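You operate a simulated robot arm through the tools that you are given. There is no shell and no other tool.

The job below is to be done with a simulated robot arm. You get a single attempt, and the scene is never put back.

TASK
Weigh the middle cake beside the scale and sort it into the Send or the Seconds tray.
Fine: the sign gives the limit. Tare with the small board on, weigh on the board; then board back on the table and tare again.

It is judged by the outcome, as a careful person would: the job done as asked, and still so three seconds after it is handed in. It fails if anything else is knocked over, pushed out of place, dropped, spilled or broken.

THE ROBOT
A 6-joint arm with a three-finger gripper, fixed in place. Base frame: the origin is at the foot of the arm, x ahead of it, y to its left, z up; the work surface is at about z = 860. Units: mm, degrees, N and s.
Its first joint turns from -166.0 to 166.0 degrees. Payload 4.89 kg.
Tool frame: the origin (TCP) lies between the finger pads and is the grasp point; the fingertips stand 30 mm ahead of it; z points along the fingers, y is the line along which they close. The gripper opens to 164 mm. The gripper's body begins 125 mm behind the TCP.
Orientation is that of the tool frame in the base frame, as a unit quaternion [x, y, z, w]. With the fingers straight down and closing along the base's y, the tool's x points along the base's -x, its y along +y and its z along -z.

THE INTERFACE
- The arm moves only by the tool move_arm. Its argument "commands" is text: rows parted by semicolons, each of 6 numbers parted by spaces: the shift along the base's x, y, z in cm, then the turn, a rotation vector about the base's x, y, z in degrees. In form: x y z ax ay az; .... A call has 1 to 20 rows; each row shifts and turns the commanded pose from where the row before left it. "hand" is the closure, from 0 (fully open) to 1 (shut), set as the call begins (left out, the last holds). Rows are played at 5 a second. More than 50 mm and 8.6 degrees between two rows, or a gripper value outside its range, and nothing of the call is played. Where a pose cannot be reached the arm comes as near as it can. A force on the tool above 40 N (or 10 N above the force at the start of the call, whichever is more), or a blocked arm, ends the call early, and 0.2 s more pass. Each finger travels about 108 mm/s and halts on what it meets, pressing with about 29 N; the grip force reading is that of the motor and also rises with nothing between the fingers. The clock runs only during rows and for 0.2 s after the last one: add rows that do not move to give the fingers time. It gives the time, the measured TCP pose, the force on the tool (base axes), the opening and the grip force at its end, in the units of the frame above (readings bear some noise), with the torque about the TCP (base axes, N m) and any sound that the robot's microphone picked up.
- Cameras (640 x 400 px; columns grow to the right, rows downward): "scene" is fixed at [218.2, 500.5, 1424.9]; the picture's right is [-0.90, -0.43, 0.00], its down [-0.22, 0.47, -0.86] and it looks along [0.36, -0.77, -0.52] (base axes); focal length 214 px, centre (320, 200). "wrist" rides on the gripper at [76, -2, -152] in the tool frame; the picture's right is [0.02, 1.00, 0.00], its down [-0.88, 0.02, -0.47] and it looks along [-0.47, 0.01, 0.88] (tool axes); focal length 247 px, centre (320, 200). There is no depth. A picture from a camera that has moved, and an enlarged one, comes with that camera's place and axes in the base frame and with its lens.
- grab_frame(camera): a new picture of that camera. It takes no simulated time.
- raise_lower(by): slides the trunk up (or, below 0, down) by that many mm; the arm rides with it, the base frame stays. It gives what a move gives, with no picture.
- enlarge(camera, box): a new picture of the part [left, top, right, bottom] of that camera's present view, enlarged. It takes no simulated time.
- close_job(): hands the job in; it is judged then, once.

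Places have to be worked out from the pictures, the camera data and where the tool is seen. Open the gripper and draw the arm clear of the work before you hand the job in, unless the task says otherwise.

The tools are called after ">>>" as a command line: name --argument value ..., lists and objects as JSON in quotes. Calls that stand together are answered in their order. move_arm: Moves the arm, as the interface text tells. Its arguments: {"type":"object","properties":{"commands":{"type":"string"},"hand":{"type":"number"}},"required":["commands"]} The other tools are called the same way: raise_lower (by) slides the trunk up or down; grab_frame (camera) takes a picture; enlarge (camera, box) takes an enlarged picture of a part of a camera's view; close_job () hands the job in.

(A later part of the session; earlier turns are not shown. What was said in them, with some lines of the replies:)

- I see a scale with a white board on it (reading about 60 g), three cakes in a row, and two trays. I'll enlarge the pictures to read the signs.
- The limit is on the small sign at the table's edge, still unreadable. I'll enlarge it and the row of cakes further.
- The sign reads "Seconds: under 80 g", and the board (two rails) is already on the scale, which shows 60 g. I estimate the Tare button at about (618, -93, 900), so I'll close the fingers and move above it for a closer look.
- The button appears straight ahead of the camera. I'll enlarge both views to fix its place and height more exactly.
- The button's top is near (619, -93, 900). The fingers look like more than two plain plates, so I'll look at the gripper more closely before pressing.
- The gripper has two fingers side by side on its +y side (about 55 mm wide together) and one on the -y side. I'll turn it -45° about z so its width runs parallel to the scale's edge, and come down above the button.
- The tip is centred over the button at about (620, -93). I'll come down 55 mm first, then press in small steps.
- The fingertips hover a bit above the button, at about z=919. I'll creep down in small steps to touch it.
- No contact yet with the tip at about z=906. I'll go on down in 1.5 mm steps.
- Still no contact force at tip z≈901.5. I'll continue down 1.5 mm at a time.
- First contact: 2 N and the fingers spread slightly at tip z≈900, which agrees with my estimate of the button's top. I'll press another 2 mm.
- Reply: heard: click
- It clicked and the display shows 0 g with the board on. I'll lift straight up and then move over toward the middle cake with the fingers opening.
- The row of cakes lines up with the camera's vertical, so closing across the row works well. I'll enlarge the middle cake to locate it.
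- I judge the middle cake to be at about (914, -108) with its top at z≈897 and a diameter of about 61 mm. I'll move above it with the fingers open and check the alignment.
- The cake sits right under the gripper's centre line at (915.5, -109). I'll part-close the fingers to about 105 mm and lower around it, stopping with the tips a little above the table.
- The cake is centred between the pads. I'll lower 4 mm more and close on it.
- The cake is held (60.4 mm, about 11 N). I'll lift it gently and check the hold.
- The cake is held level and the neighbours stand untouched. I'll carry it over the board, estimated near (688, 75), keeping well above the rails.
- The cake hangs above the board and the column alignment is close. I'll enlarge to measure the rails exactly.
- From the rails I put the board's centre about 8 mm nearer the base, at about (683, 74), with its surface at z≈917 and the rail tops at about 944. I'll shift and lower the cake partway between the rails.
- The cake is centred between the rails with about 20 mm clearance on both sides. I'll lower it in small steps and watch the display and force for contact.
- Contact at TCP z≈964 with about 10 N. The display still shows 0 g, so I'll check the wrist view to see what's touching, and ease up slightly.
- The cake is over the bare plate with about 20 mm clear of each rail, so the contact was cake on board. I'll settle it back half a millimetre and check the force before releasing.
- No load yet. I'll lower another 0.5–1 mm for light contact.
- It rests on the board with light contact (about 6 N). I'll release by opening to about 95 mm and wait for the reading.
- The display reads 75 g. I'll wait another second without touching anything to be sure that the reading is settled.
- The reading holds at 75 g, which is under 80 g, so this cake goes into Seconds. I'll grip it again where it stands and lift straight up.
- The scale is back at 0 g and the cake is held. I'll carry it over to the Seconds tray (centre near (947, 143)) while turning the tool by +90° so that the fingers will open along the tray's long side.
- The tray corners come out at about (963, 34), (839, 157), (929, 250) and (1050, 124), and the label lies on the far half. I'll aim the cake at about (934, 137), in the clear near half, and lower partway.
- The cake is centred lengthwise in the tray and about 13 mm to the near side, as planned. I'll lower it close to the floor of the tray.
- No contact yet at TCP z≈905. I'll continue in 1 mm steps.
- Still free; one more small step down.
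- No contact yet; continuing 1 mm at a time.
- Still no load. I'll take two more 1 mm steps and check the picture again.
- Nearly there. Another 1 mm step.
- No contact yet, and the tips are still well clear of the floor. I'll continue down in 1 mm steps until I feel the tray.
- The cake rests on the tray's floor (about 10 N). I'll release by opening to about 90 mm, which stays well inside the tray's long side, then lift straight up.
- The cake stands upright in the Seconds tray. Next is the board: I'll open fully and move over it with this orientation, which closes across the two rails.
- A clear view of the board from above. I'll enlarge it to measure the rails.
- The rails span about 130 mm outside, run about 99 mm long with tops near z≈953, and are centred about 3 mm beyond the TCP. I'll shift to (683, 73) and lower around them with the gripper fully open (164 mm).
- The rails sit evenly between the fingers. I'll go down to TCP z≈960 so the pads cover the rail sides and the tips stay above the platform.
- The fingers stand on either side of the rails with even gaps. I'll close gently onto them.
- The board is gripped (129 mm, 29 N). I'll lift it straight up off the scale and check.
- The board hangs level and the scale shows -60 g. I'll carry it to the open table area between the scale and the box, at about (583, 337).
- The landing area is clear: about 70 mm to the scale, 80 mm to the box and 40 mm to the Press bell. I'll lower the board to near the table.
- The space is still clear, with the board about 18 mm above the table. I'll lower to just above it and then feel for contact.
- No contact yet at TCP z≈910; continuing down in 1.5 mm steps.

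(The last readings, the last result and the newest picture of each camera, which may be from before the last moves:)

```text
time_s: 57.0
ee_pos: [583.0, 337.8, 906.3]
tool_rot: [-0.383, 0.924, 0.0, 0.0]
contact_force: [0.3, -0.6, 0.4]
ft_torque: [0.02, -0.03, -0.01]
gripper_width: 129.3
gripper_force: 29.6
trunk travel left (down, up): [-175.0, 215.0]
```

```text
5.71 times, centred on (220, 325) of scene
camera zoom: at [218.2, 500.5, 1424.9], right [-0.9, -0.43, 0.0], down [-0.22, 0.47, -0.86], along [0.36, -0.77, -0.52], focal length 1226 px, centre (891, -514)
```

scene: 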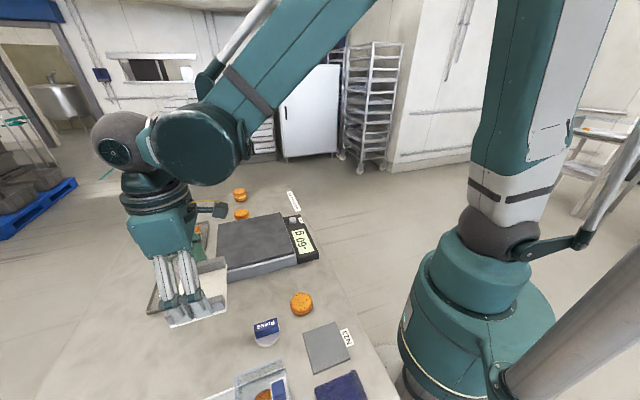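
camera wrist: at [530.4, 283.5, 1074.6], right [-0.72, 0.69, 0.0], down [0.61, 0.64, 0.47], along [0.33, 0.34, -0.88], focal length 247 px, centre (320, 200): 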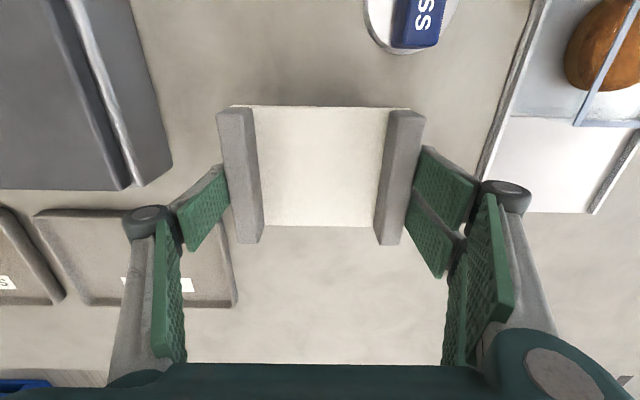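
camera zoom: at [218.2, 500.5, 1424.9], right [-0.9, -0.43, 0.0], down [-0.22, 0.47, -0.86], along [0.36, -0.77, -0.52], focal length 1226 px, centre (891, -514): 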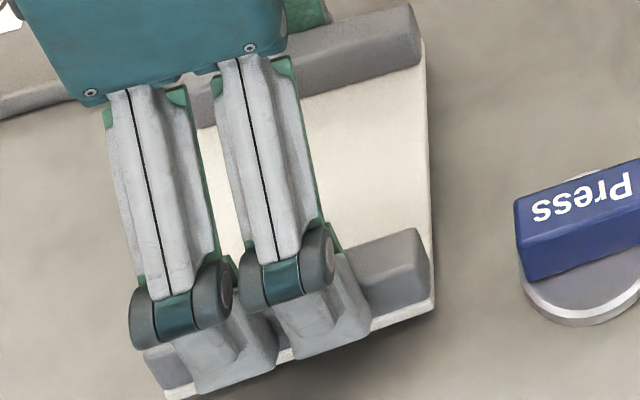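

Still a small shadow gap under the board and no contact force. I'll keep going in 1 mm steps.

>>> move_arm --commands "0 0 -0.1 0 0 0;0 0 0 0 0 0" --hand 0.3

>>> move_arm --commands "0 0 -0.1 0 0 0;0 0 0 0 0 0" --hand 0.3

>>> move_arm --commands "0 0 -0.1 0 0 0;0 0 0 0 0 0" --hand 0.3

```text
time_s: 57.6
ee_pos: [583.8, 338.7, 905.2]
tool_rot: [-0.383, 0.924, 0.0, 0.0]
contact_force: [-0.2, -0.1, -1.4]
ft_torque: [0.01, 0.0, -0.01]
gripper_width: 129.1
gripper_force: 29.0
trunk travel left (down, up): [-175.0, 215.0]
```

```text
time_s: 58.2
ee_pos: [584.9, 338.9, 904.3]
tool_rot: [-0.383, 0.924, 0.0, -0.001]
contact_force: [-0.2, -0.7, -0.6]
ft_torque: [0.01, -0.03, -0.01]
gripper_width: 129.3
gripper_force: 29.0
trunk travel left (down, up): [-175.0, 215.0]
```

```text
time_s: 58.8
ee_pos: [583.5, 336.8, 903.5]
tool_rot: [-0.383, 0.924, -0.001, 0.0]
contact_force: [-0.5, 0.4, -0.8]
ft_torque: [0.03, -0.01, -0.04]
gripper_width: 129.4
gripper_force: 28.9
trunk travel left (down, up): [-175.0, 215.0]
```

No contact at z≈903.5 yet; two more 1 mm steps and a look.

>>> move_arm --commands "0 0 -0.1 0 0 0;0 0 0 0 0 0" --hand 0.3

>>> move_arm --commands "0 0 -0.1 0 0 0;0 0 0 0 0 0" --hand 0.3

>>> enlarge --camera "scene" --box '[170, 290, 270, 360]'

```text
time_s: 59.4
ee_pos: [583.5, 337.6, 902.1]
tool_rot: [-0.383, 0.924, 0.001, 0.0]
contact_force: [0.1, -0.6, -0.1]
ft_torque: [-0.01, -0.01, 0.01]
gripper_width: 129.2
gripper_force: 29.5
trunk travel left (down, up): [-175.0, 215.0]
```

```text
time_s: 60.0
ee_pos: [584.3, 337.1, 900.8]
tool_rot: [-0.382, 0.924, 0.0, 0.0]
contact_force: [0.9, -0.4, -0.7]
ft_torque: [0.02, 0.01, -0.01]
gripper_width: 129.3
gripper_force: 28.6
trunk travel left (down, up): [-175.0, 215.0]
```

```text
5.71 times, centred on (220, 325) of scene
camera zoom: at [218.2, 500.5, 1424.9], right [-0.9, -0.43, 0.0], down [-0.22, 0.47, -0.86], along [0.36, -0.77, -0.52], focal length 1226 px, centre (891, -514)
```

zoom: 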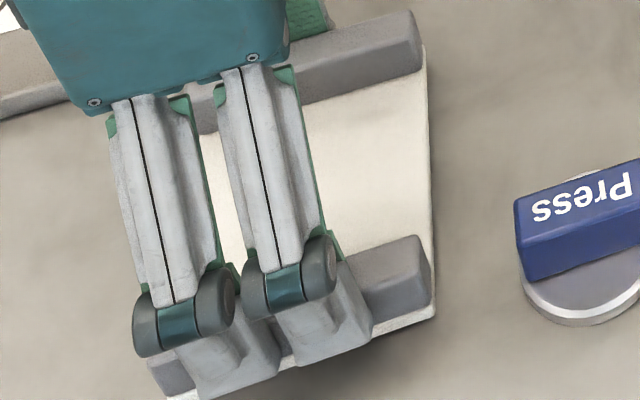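

There's still a thin shadow gap. I'll continue 1 mm at a time.

>>> move_arm --commands "0 0 -0.1 0 0 0;0 0 0 0 0 0" --hand 0.3

>>> move_arm --commands "0 0 -0.1 0 0 0;0 0 0 0 0 0" --hand 0.3

>>> enlarge --camera "scene" --box '[190, 300, 260, 350]'

```text
time_s: 60.6
ee_pos: [583.8, 337.7, 899.4]
tool_rot: [-0.383, 0.924, 0.001, -0.001]
contact_force: [-0.3, -0.5, -0.8]
ft_torque: [-0.03, 0.02, 0.0]
gripper_width: 129.4
gripper_force: 28.9
trunk travel left (down, up): [-175.0, 215.0]
```

```text
time_s: 61.2
ee_pos: [582.7, 338.6, 899.4]
tool_rot: [-0.383, 0.924, 0.0, 0.0]
contact_force: [-0.6, -0.1, -0.5]
ft_torque: [0.04, -0.02, 0.02]
gripper_width: 129.2
gripper_force: 28.9
trunk travel left (down, up): [-175.0, 215.0]
```

```text
8.00 times, centred on (225, 325) of scene
camera zoom: at [218.2, 500.5, 1424.9], right [-0.9, -0.43, 0.0], down [-0.22, 0.47, -0.86], along [0.36, -0.77, -0.52], focal length 1716 px, centre (1080, -800)
```

zoom: 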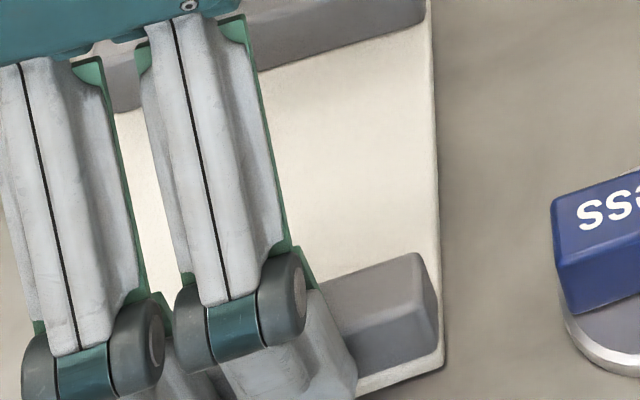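

Nearly down. Two more 1 mm steps.

>>> move_arm --commands "0 0 -0.1 0 0 0;0 0 0 0 0 0" --hand 0.3

>>> move_arm --commands "0 0 -0.1 0 0 0;0 0 0 0 0 0" --hand 0.3

>>> enlarge --camera "scene" --box '[190, 300, 260, 350]'

```text
time_s: 61.8
ee_pos: [582.7, 338.3, 897.8]
tool_rot: [-0.383, 0.924, 0.0, 0.001]
contact_force: [0.5, -0.4, -1.2]
ft_torque: [0.03, -0.03, 0.01]
gripper_width: 129.2
gripper_force: 29.1
trunk travel left (down, up): [-175.0, 215.0]
```

```text
time_s: 62.4
ee_pos: [583.7, 336.9, 896.9]
tool_rot: [-0.382, 0.924, -0.001, -0.001]
contact_force: [-0.7, 1.2, 2.6]
ft_torque: [0.13, 0.08, -0.02]
gripper_width: 129.2
gripper_force: 29.5
trunk travel left (down, up): [-175.0, 215.0]
```

```text
8.00 times, centred on (225, 325) of scene
camera zoom: at [218.2, 500.5, 1424.9], right [-0.9, -0.43, 0.0], down [-0.22, 0.47, -0.86], along [0.36, -0.77, -0.52], focal length 1716 px, centre (1080, -800)
```

zoom: 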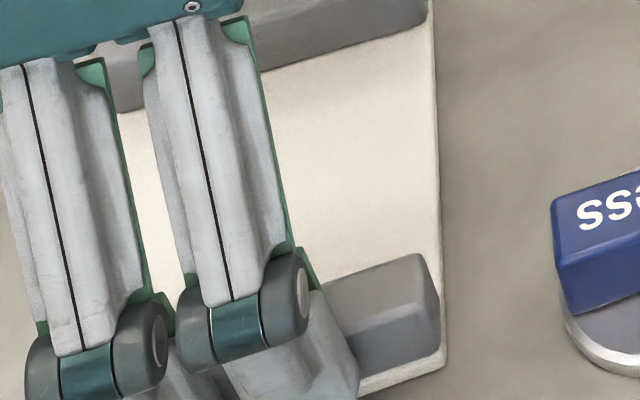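

First touch on the table (2.6 N). I'll settle 0.6 mm more so it sits flat, then open slightly to 148 mm to let go.

>>> move_arm --commands "0 0 -0.06 0 0 0;0 0 0 0 0 0" --hand 0.3

>>> move_arm --commands "0 0 0 0 0 0;0 0 0 0 0 0;0 0 0 0 0 0" --hand 0.09

>>> grab_frame --camera "wrist"

>>> enlarge --camera "scene" --box '[150, 260, 280, 360]'

```text
time_s: 63.0
ee_pos: [583.3, 338.2, 897.5]
tool_rot: [-0.383, 0.924, 0.001, -0.001]
contact_force: [5.3, -0.8, 22.1]
ft_torque: [-0.13, -0.17, 0.04]
gripper_width: 129.2
gripper_force: 29.3
trunk travel left (down, up): [-175.0, 215.0]
```

```text
time_s: 63.8
ee_pos: [582.8, 337.6, 896.4]
tool_rot: [-0.382, 0.924, 0.0, 0.0]
contact_force: [0.7, 0.0, -0.2]
ft_torque: [0.0, 0.0, -0.03]
gripper_width: 149.4
gripper_force: 0.1
trunk travel left (down, up): [-175.0, 215.0]
```

```text
taken
camera wrist: at [530.3, 282.8, 1048.9], right [-0.72, 0.69, 0.0], down [0.61, 0.64, 0.47], along [0.33, 0.34, -0.88], focal length 247 px, centre (320, 200)
```

wrist: 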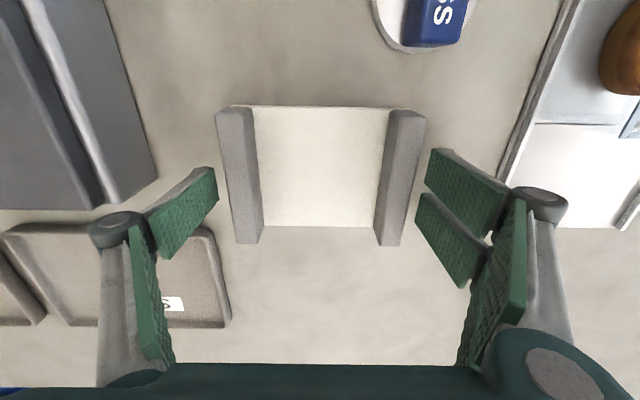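

```text
4.00 times, centred on (215, 310) of scene
camera zoom: at [218.2, 500.5, 1424.9], right [-0.9, -0.43, 0.0], down [-0.22, 0.47, -0.86], along [0.36, -0.77, -0.52], focal length 858 px, centre (740, -240)
```

zoom: 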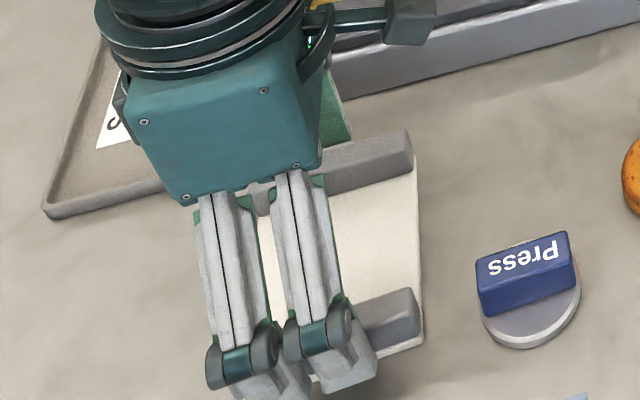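

The board stands flat on the table, released. I'll lift straight up clear of it.

>>> move_arm --commands "0 0 1.5 0 0 0;0 0 3.5 0 0 0;0 0 4 0 0 0;0 0 4 0 0 0;0 0 3 0 0 0;0 0 0 0 0 0" --hand 0.09

>>> grab_frame --camera "wrist"

>>> grab_frame --camera "scene"

```text
time_s: 65.2
ee_pos: [582.5, 336.8, 1054.0]
tool_rot: [-0.382, 0.924, 0.0, 0.0]
contact_force: [-0.7, -0.8, 0.4]
ft_torque: [0.07, -0.05, 0.01]
gripper_width: 149.5
gripper_force: 0.0
trunk travel left (down, up): [-175.0, 215.0]
```

```text
taken
camera wrist: at [529.7, 281.7, 1207.4], right [-0.72, 0.69, 0.0], down [0.61, 0.64, 0.47], along [0.33, 0.34, -0.88], focal length 247 px, centre (320, 200)
```

wrist: 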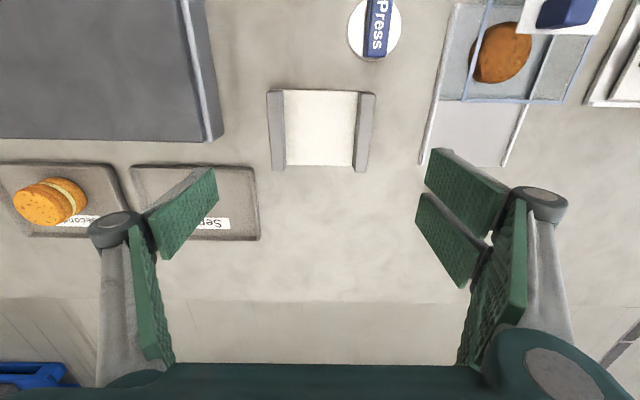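

```text
taken
```

scene: 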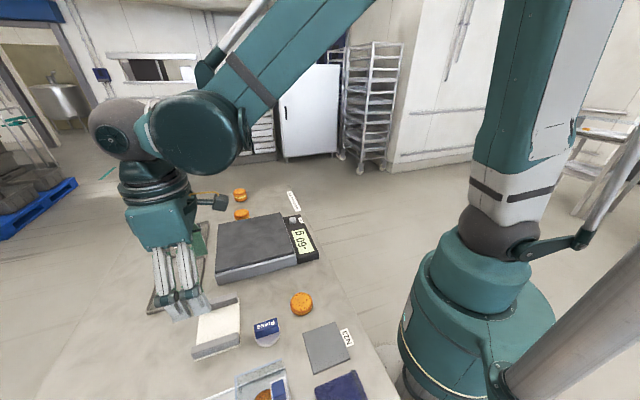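

The board is on the clear table. Next I'll close the fingers, turn back by -90° and fly over to the Tare button at about (620.5, -94.5).

>>> move_arm --commands "0.317 -3.59 0 0 0 -7.5;0.317 -3.59 0 0 0 -7.5;0.317 -3.59 0 0 0 -7.5;0.317 -3.59 0 0 0 -7.5;0.317 -3.59 0 0 0 -7.5;0.317 -3.59 0 0 0 -7.5;0.317 -3.59 0 0 0 -7.5;0.317 -3.59 0 0 0 -7.5;0.317 -3.59 0 0 0 -7.5;0.317 -3.59 0 0 0 -7.5;0.317 -3.59 0 0 0 -7.5;0.317 -3.59 0 0 0 -7.5;0 0 0 0 0 0;0 0 0 0 0 0" --hand 1

>>> grab_frame --camera "wrist"

>>> enlarge --camera "scene" --box '[200, 170, 340, 290]'

```text
time_s: 68.2
ee_pos: [623.8, -94.4, 1054.6]
tool_rot: [0.382, 0.924, 0.0, 0.0]
contact_force: [0.4, -1.1, 0.6]
ft_torque: [0.03, -0.01, -0.03]
gripper_width: 0.0
gripper_force: 29.2
trunk travel left (down, up): [-175.0, 215.0]
```

```text
taken
camera wrist: at [569.0, -41.8, 1206.6], right [0.69, 0.72, 0.0], down [0.64, -0.61, 0.47], along [0.34, -0.33, -0.88], focal length 247 px, centre (320, 200)
```

wrist: 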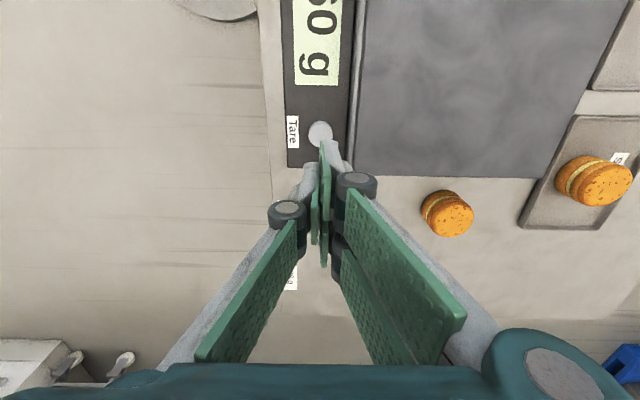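

```text
3.33 times, centred on (270, 230) of scene
camera zoom: at [218.2, 500.5, 1424.9], right [-0.9, -0.43, 0.0], down [-0.22, 0.47, -0.86], along [0.36, -0.77, -0.52], focal length 715 px, centre (487, 100)
```

zoom: 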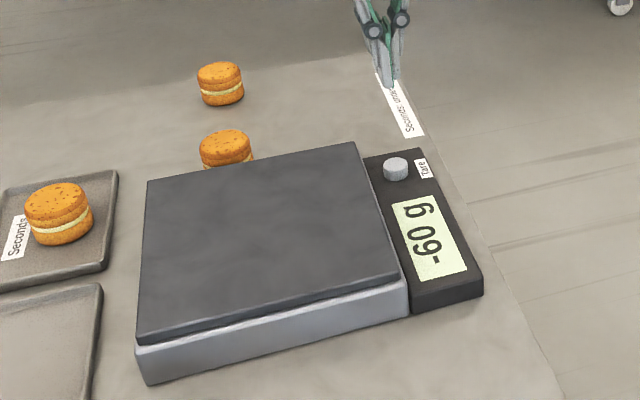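

The scale shows -60 g and the fingertips are over the button. I'll trim the position slightly and lower to just above it.

>>> move_arm --commands "-0.2 0.1 0 0 0 0;0 0 -3.5 0 0 0;0 0 -3.5 0 0 0;0 0 -2.7 0 0 0;0 0 -1.3 0 0 0;0 0 0 0 0 0;0 0 0 0 0 0" --hand 1

>>> enlarge --camera "scene" --box '[265, 180, 335, 270]'

```text
time_s: 69.8
ee_pos: [620.6, -93.9, 947.8]
tool_rot: [0.384, 0.924, 0.0, 0.0]
contact_force: [1.5, 0.3, 0.3]
ft_torque: [0.03, 0.0, -0.01]
gripper_width: 0.0
gripper_force: 28.6
trunk travel left (down, up): [-175.0, 215.0]
```

```text
4.44 times, centred on (300, 225) of scene
camera zoom: at [218.2, 500.5, 1424.9], right [-0.9, -0.43, 0.0], down [-0.22, 0.47, -0.86], along [0.36, -0.77, -0.52], focal length 953 px, centre (409, 89)
```

zoom: 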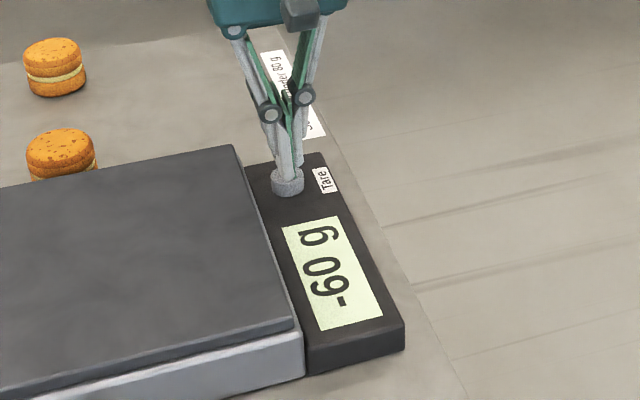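

The tips are right above the button as before (TCP z≈948; contact was at about 930). I'll lower to near contact.

>>> move_arm --commands "0 0 -0.5 0 0 0;0 0 -0.5 0 0 0;0 0 -0.4 0 0 0;0 0 0 0 0 0" --hand 1

>>> move_arm --commands "0 0 -0.15 0 0 0;0 0 -0.15 0 0 0;0 0 0 0 0 0" --hand 1

>>> enlarge --camera "scene" --box '[265, 180, 335, 270]'

```text
time_s: 70.8
ee_pos: [620.0, -91.0, 932.6]
tool_rot: [0.382, 0.924, 0.001, 0.0]
contact_force: [0.1, -0.3, 0.1]
ft_torque: [0.01, 0.0, 0.02]
gripper_width: 0.0
gripper_force: 28.2
trunk travel left (down, up): [-175.0, 215.0]
```

```text
time_s: 71.6
ee_pos: [620.3, -92.3, 930.2]
tool_rot: [0.383, 0.924, 0.0, 0.001]
contact_force: [0.4, 1.8, 2.4]
ft_torque: [0.04, 0.0, -0.03]
gripper_width: 5.9
gripper_force: 45.0
trunk travel left (down, up): [-175.0, 215.0]
```

```text
4.44 times, centred on (300, 225) of scene
camera zoom: at [218.2, 500.5, 1424.9], right [-0.9, -0.43, 0.0], down [-0.22, 0.47, -0.86], along [0.36, -0.77, -0.52], focal length 953 px, centre (409, 89)
```

zoom: 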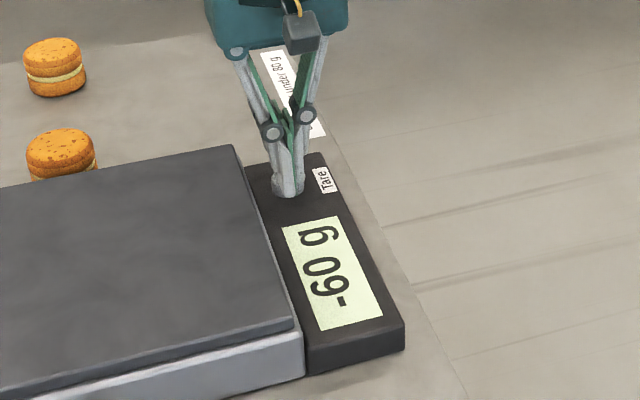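

Contact with the button (2.4 N). I'll press about 2 mm more, as before, until it clicks.

>>> move_arm --commands "0 0 -0.1 0 0 0;0 0 -0.1 0 0 0;0 0 0 0 0 0" --hand 1

>>> enlarge --camera "scene" --box '[265, 180, 335, 270]'

```text
time_s: 72.4
ee_pos: [619.0, -92.2, 927.1]
tool_rot: [0.383, 0.924, -0.001, 0.0]
contact_force: [1.4, -0.6, 3.5]
ft_torque: [0.01, -0.02, 0.02]
gripper_width: 6.2
gripper_force: 45.1
trunk travel left (down, up): [-175.0, 215.0]
heard: click
```

```text
4.44 times, centred on (300, 225) of scene
camera zoom: at [218.2, 500.5, 1424.9], right [-0.9, -0.43, 0.0], down [-0.22, 0.47, -0.86], along [0.36, -0.77, -0.52], focal length 953 px, centre (409, 89)
```

zoom: 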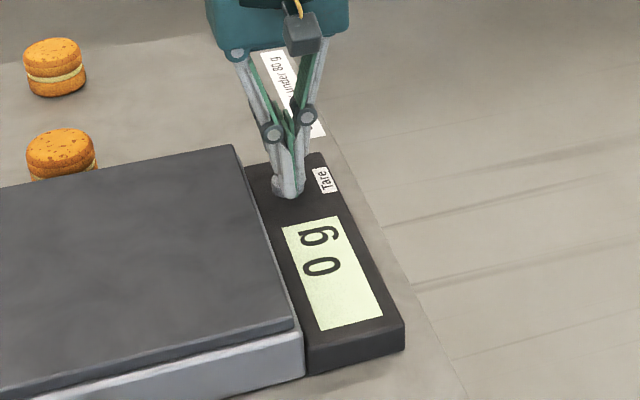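

It clicked and the empty scale shows 0 g. I'll lift straight off the button and then draw the arm up and clear.

>>> move_arm --commands "0 0 0.5 0 0 0;0 0 1.5 0 0 0;0 0 4 0 0 0;0 0 4 0 0 0;0 0 4.5 0 0 0;0 0 4.5 0 0 0;0 0 4.5 0 0 0;0 0 0 0 0 0" --hand 1

>>> move_arm --commands "-4 0 2 0 0 0;-4 0 2 0 0 0;-4 0 2 0 0 0;0 0 0 0 0 0;0 0 0 0 0 0;0 0 0 0 0 0" --hand 0

>>> grab_frame --camera "scene"

>>> grab_frame --camera "wrist"

>>> enlarge --camera "scene" --box '[130, 170, 350, 360]'

```text
time_s: 74.2
ee_pos: [622.9, -95.6, 1165.8]
tool_rot: [0.382, 0.924, 0.0, 0.0]
contact_force: [-0.7, 0.6, 0.5]
ft_torque: [0.03, -0.04, -0.03]
gripper_width: 0.1
gripper_force: 44.9
trunk travel left (down, up): [-175.0, 215.0]
```

```text
time_s: 75.6
ee_pos: [502.5, -94.9, 1223.8]
tool_rot: [0.382, 0.924, 0.0, 0.0]
contact_force: [-0.2, 0.6, -0.7]
ft_torque: [0.02, 0.08, -0.01]
gripper_width: 164.2
gripper_force: 0.1
trunk travel left (down, up): [-175.0, 215.0]
```

```text
taken
```

scene: 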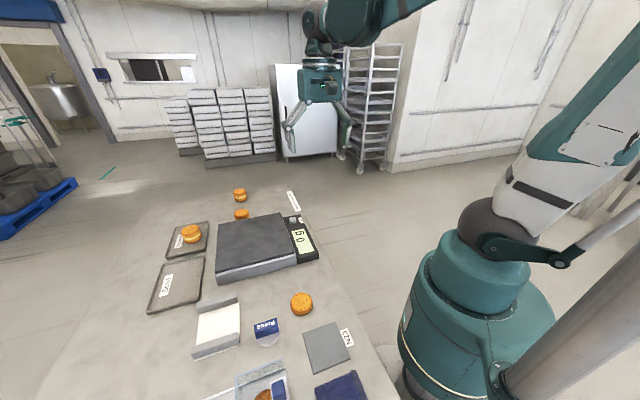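

```text
taken
camera wrist: at [446.8, -41.8, 1376.6], right [0.69, 0.72, 0.0], down [0.64, -0.61, 0.47], along [0.34, -0.33, -0.88], focal length 247 px, centre (320, 200)
```

wrist: 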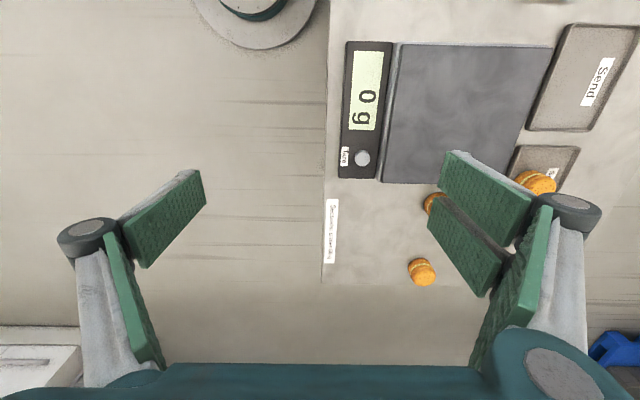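

```text
2.11 times, centred on (240, 265) of scene
camera zoom: at [218.2, 500.5, 1424.9], right [-0.9, -0.43, 0.0], down [-0.22, 0.47, -0.86], along [0.36, -0.77, -0.52], focal length 452 px, centre (488, 63)
```

zoom: 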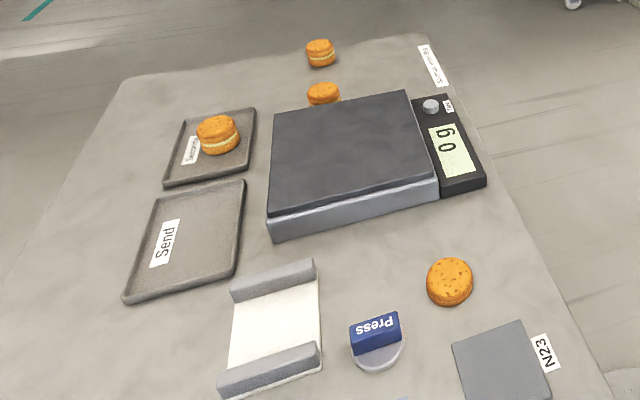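

The 75 g cake stands in the Seconds tray, the board is on the table and the empty scale shows 0 g. The other cakes and items are where they were, and the gripper is open and clear, so I'm handing the job in.

>>> close_job

```text
The job is handed in.
```

The middle cake weighed 75 g on the board. The sign says "Seconds: under 80 g", so I put it in the Seconds tray, and the job is handed in.

- **Weighing:** I tared the scale with the board on (it went from 60 g to 0 g). The cake's reading held at 75 g with the gripper clear of it.
- **Board:** it is on the clear part of the table, between the scale and the box beyond the "Press" button.
- **Scale:** I tared it again empty, and it shows 0 g.

In the last pictures the other cakes and items were where they had been, and the arm was open and clear of the work.
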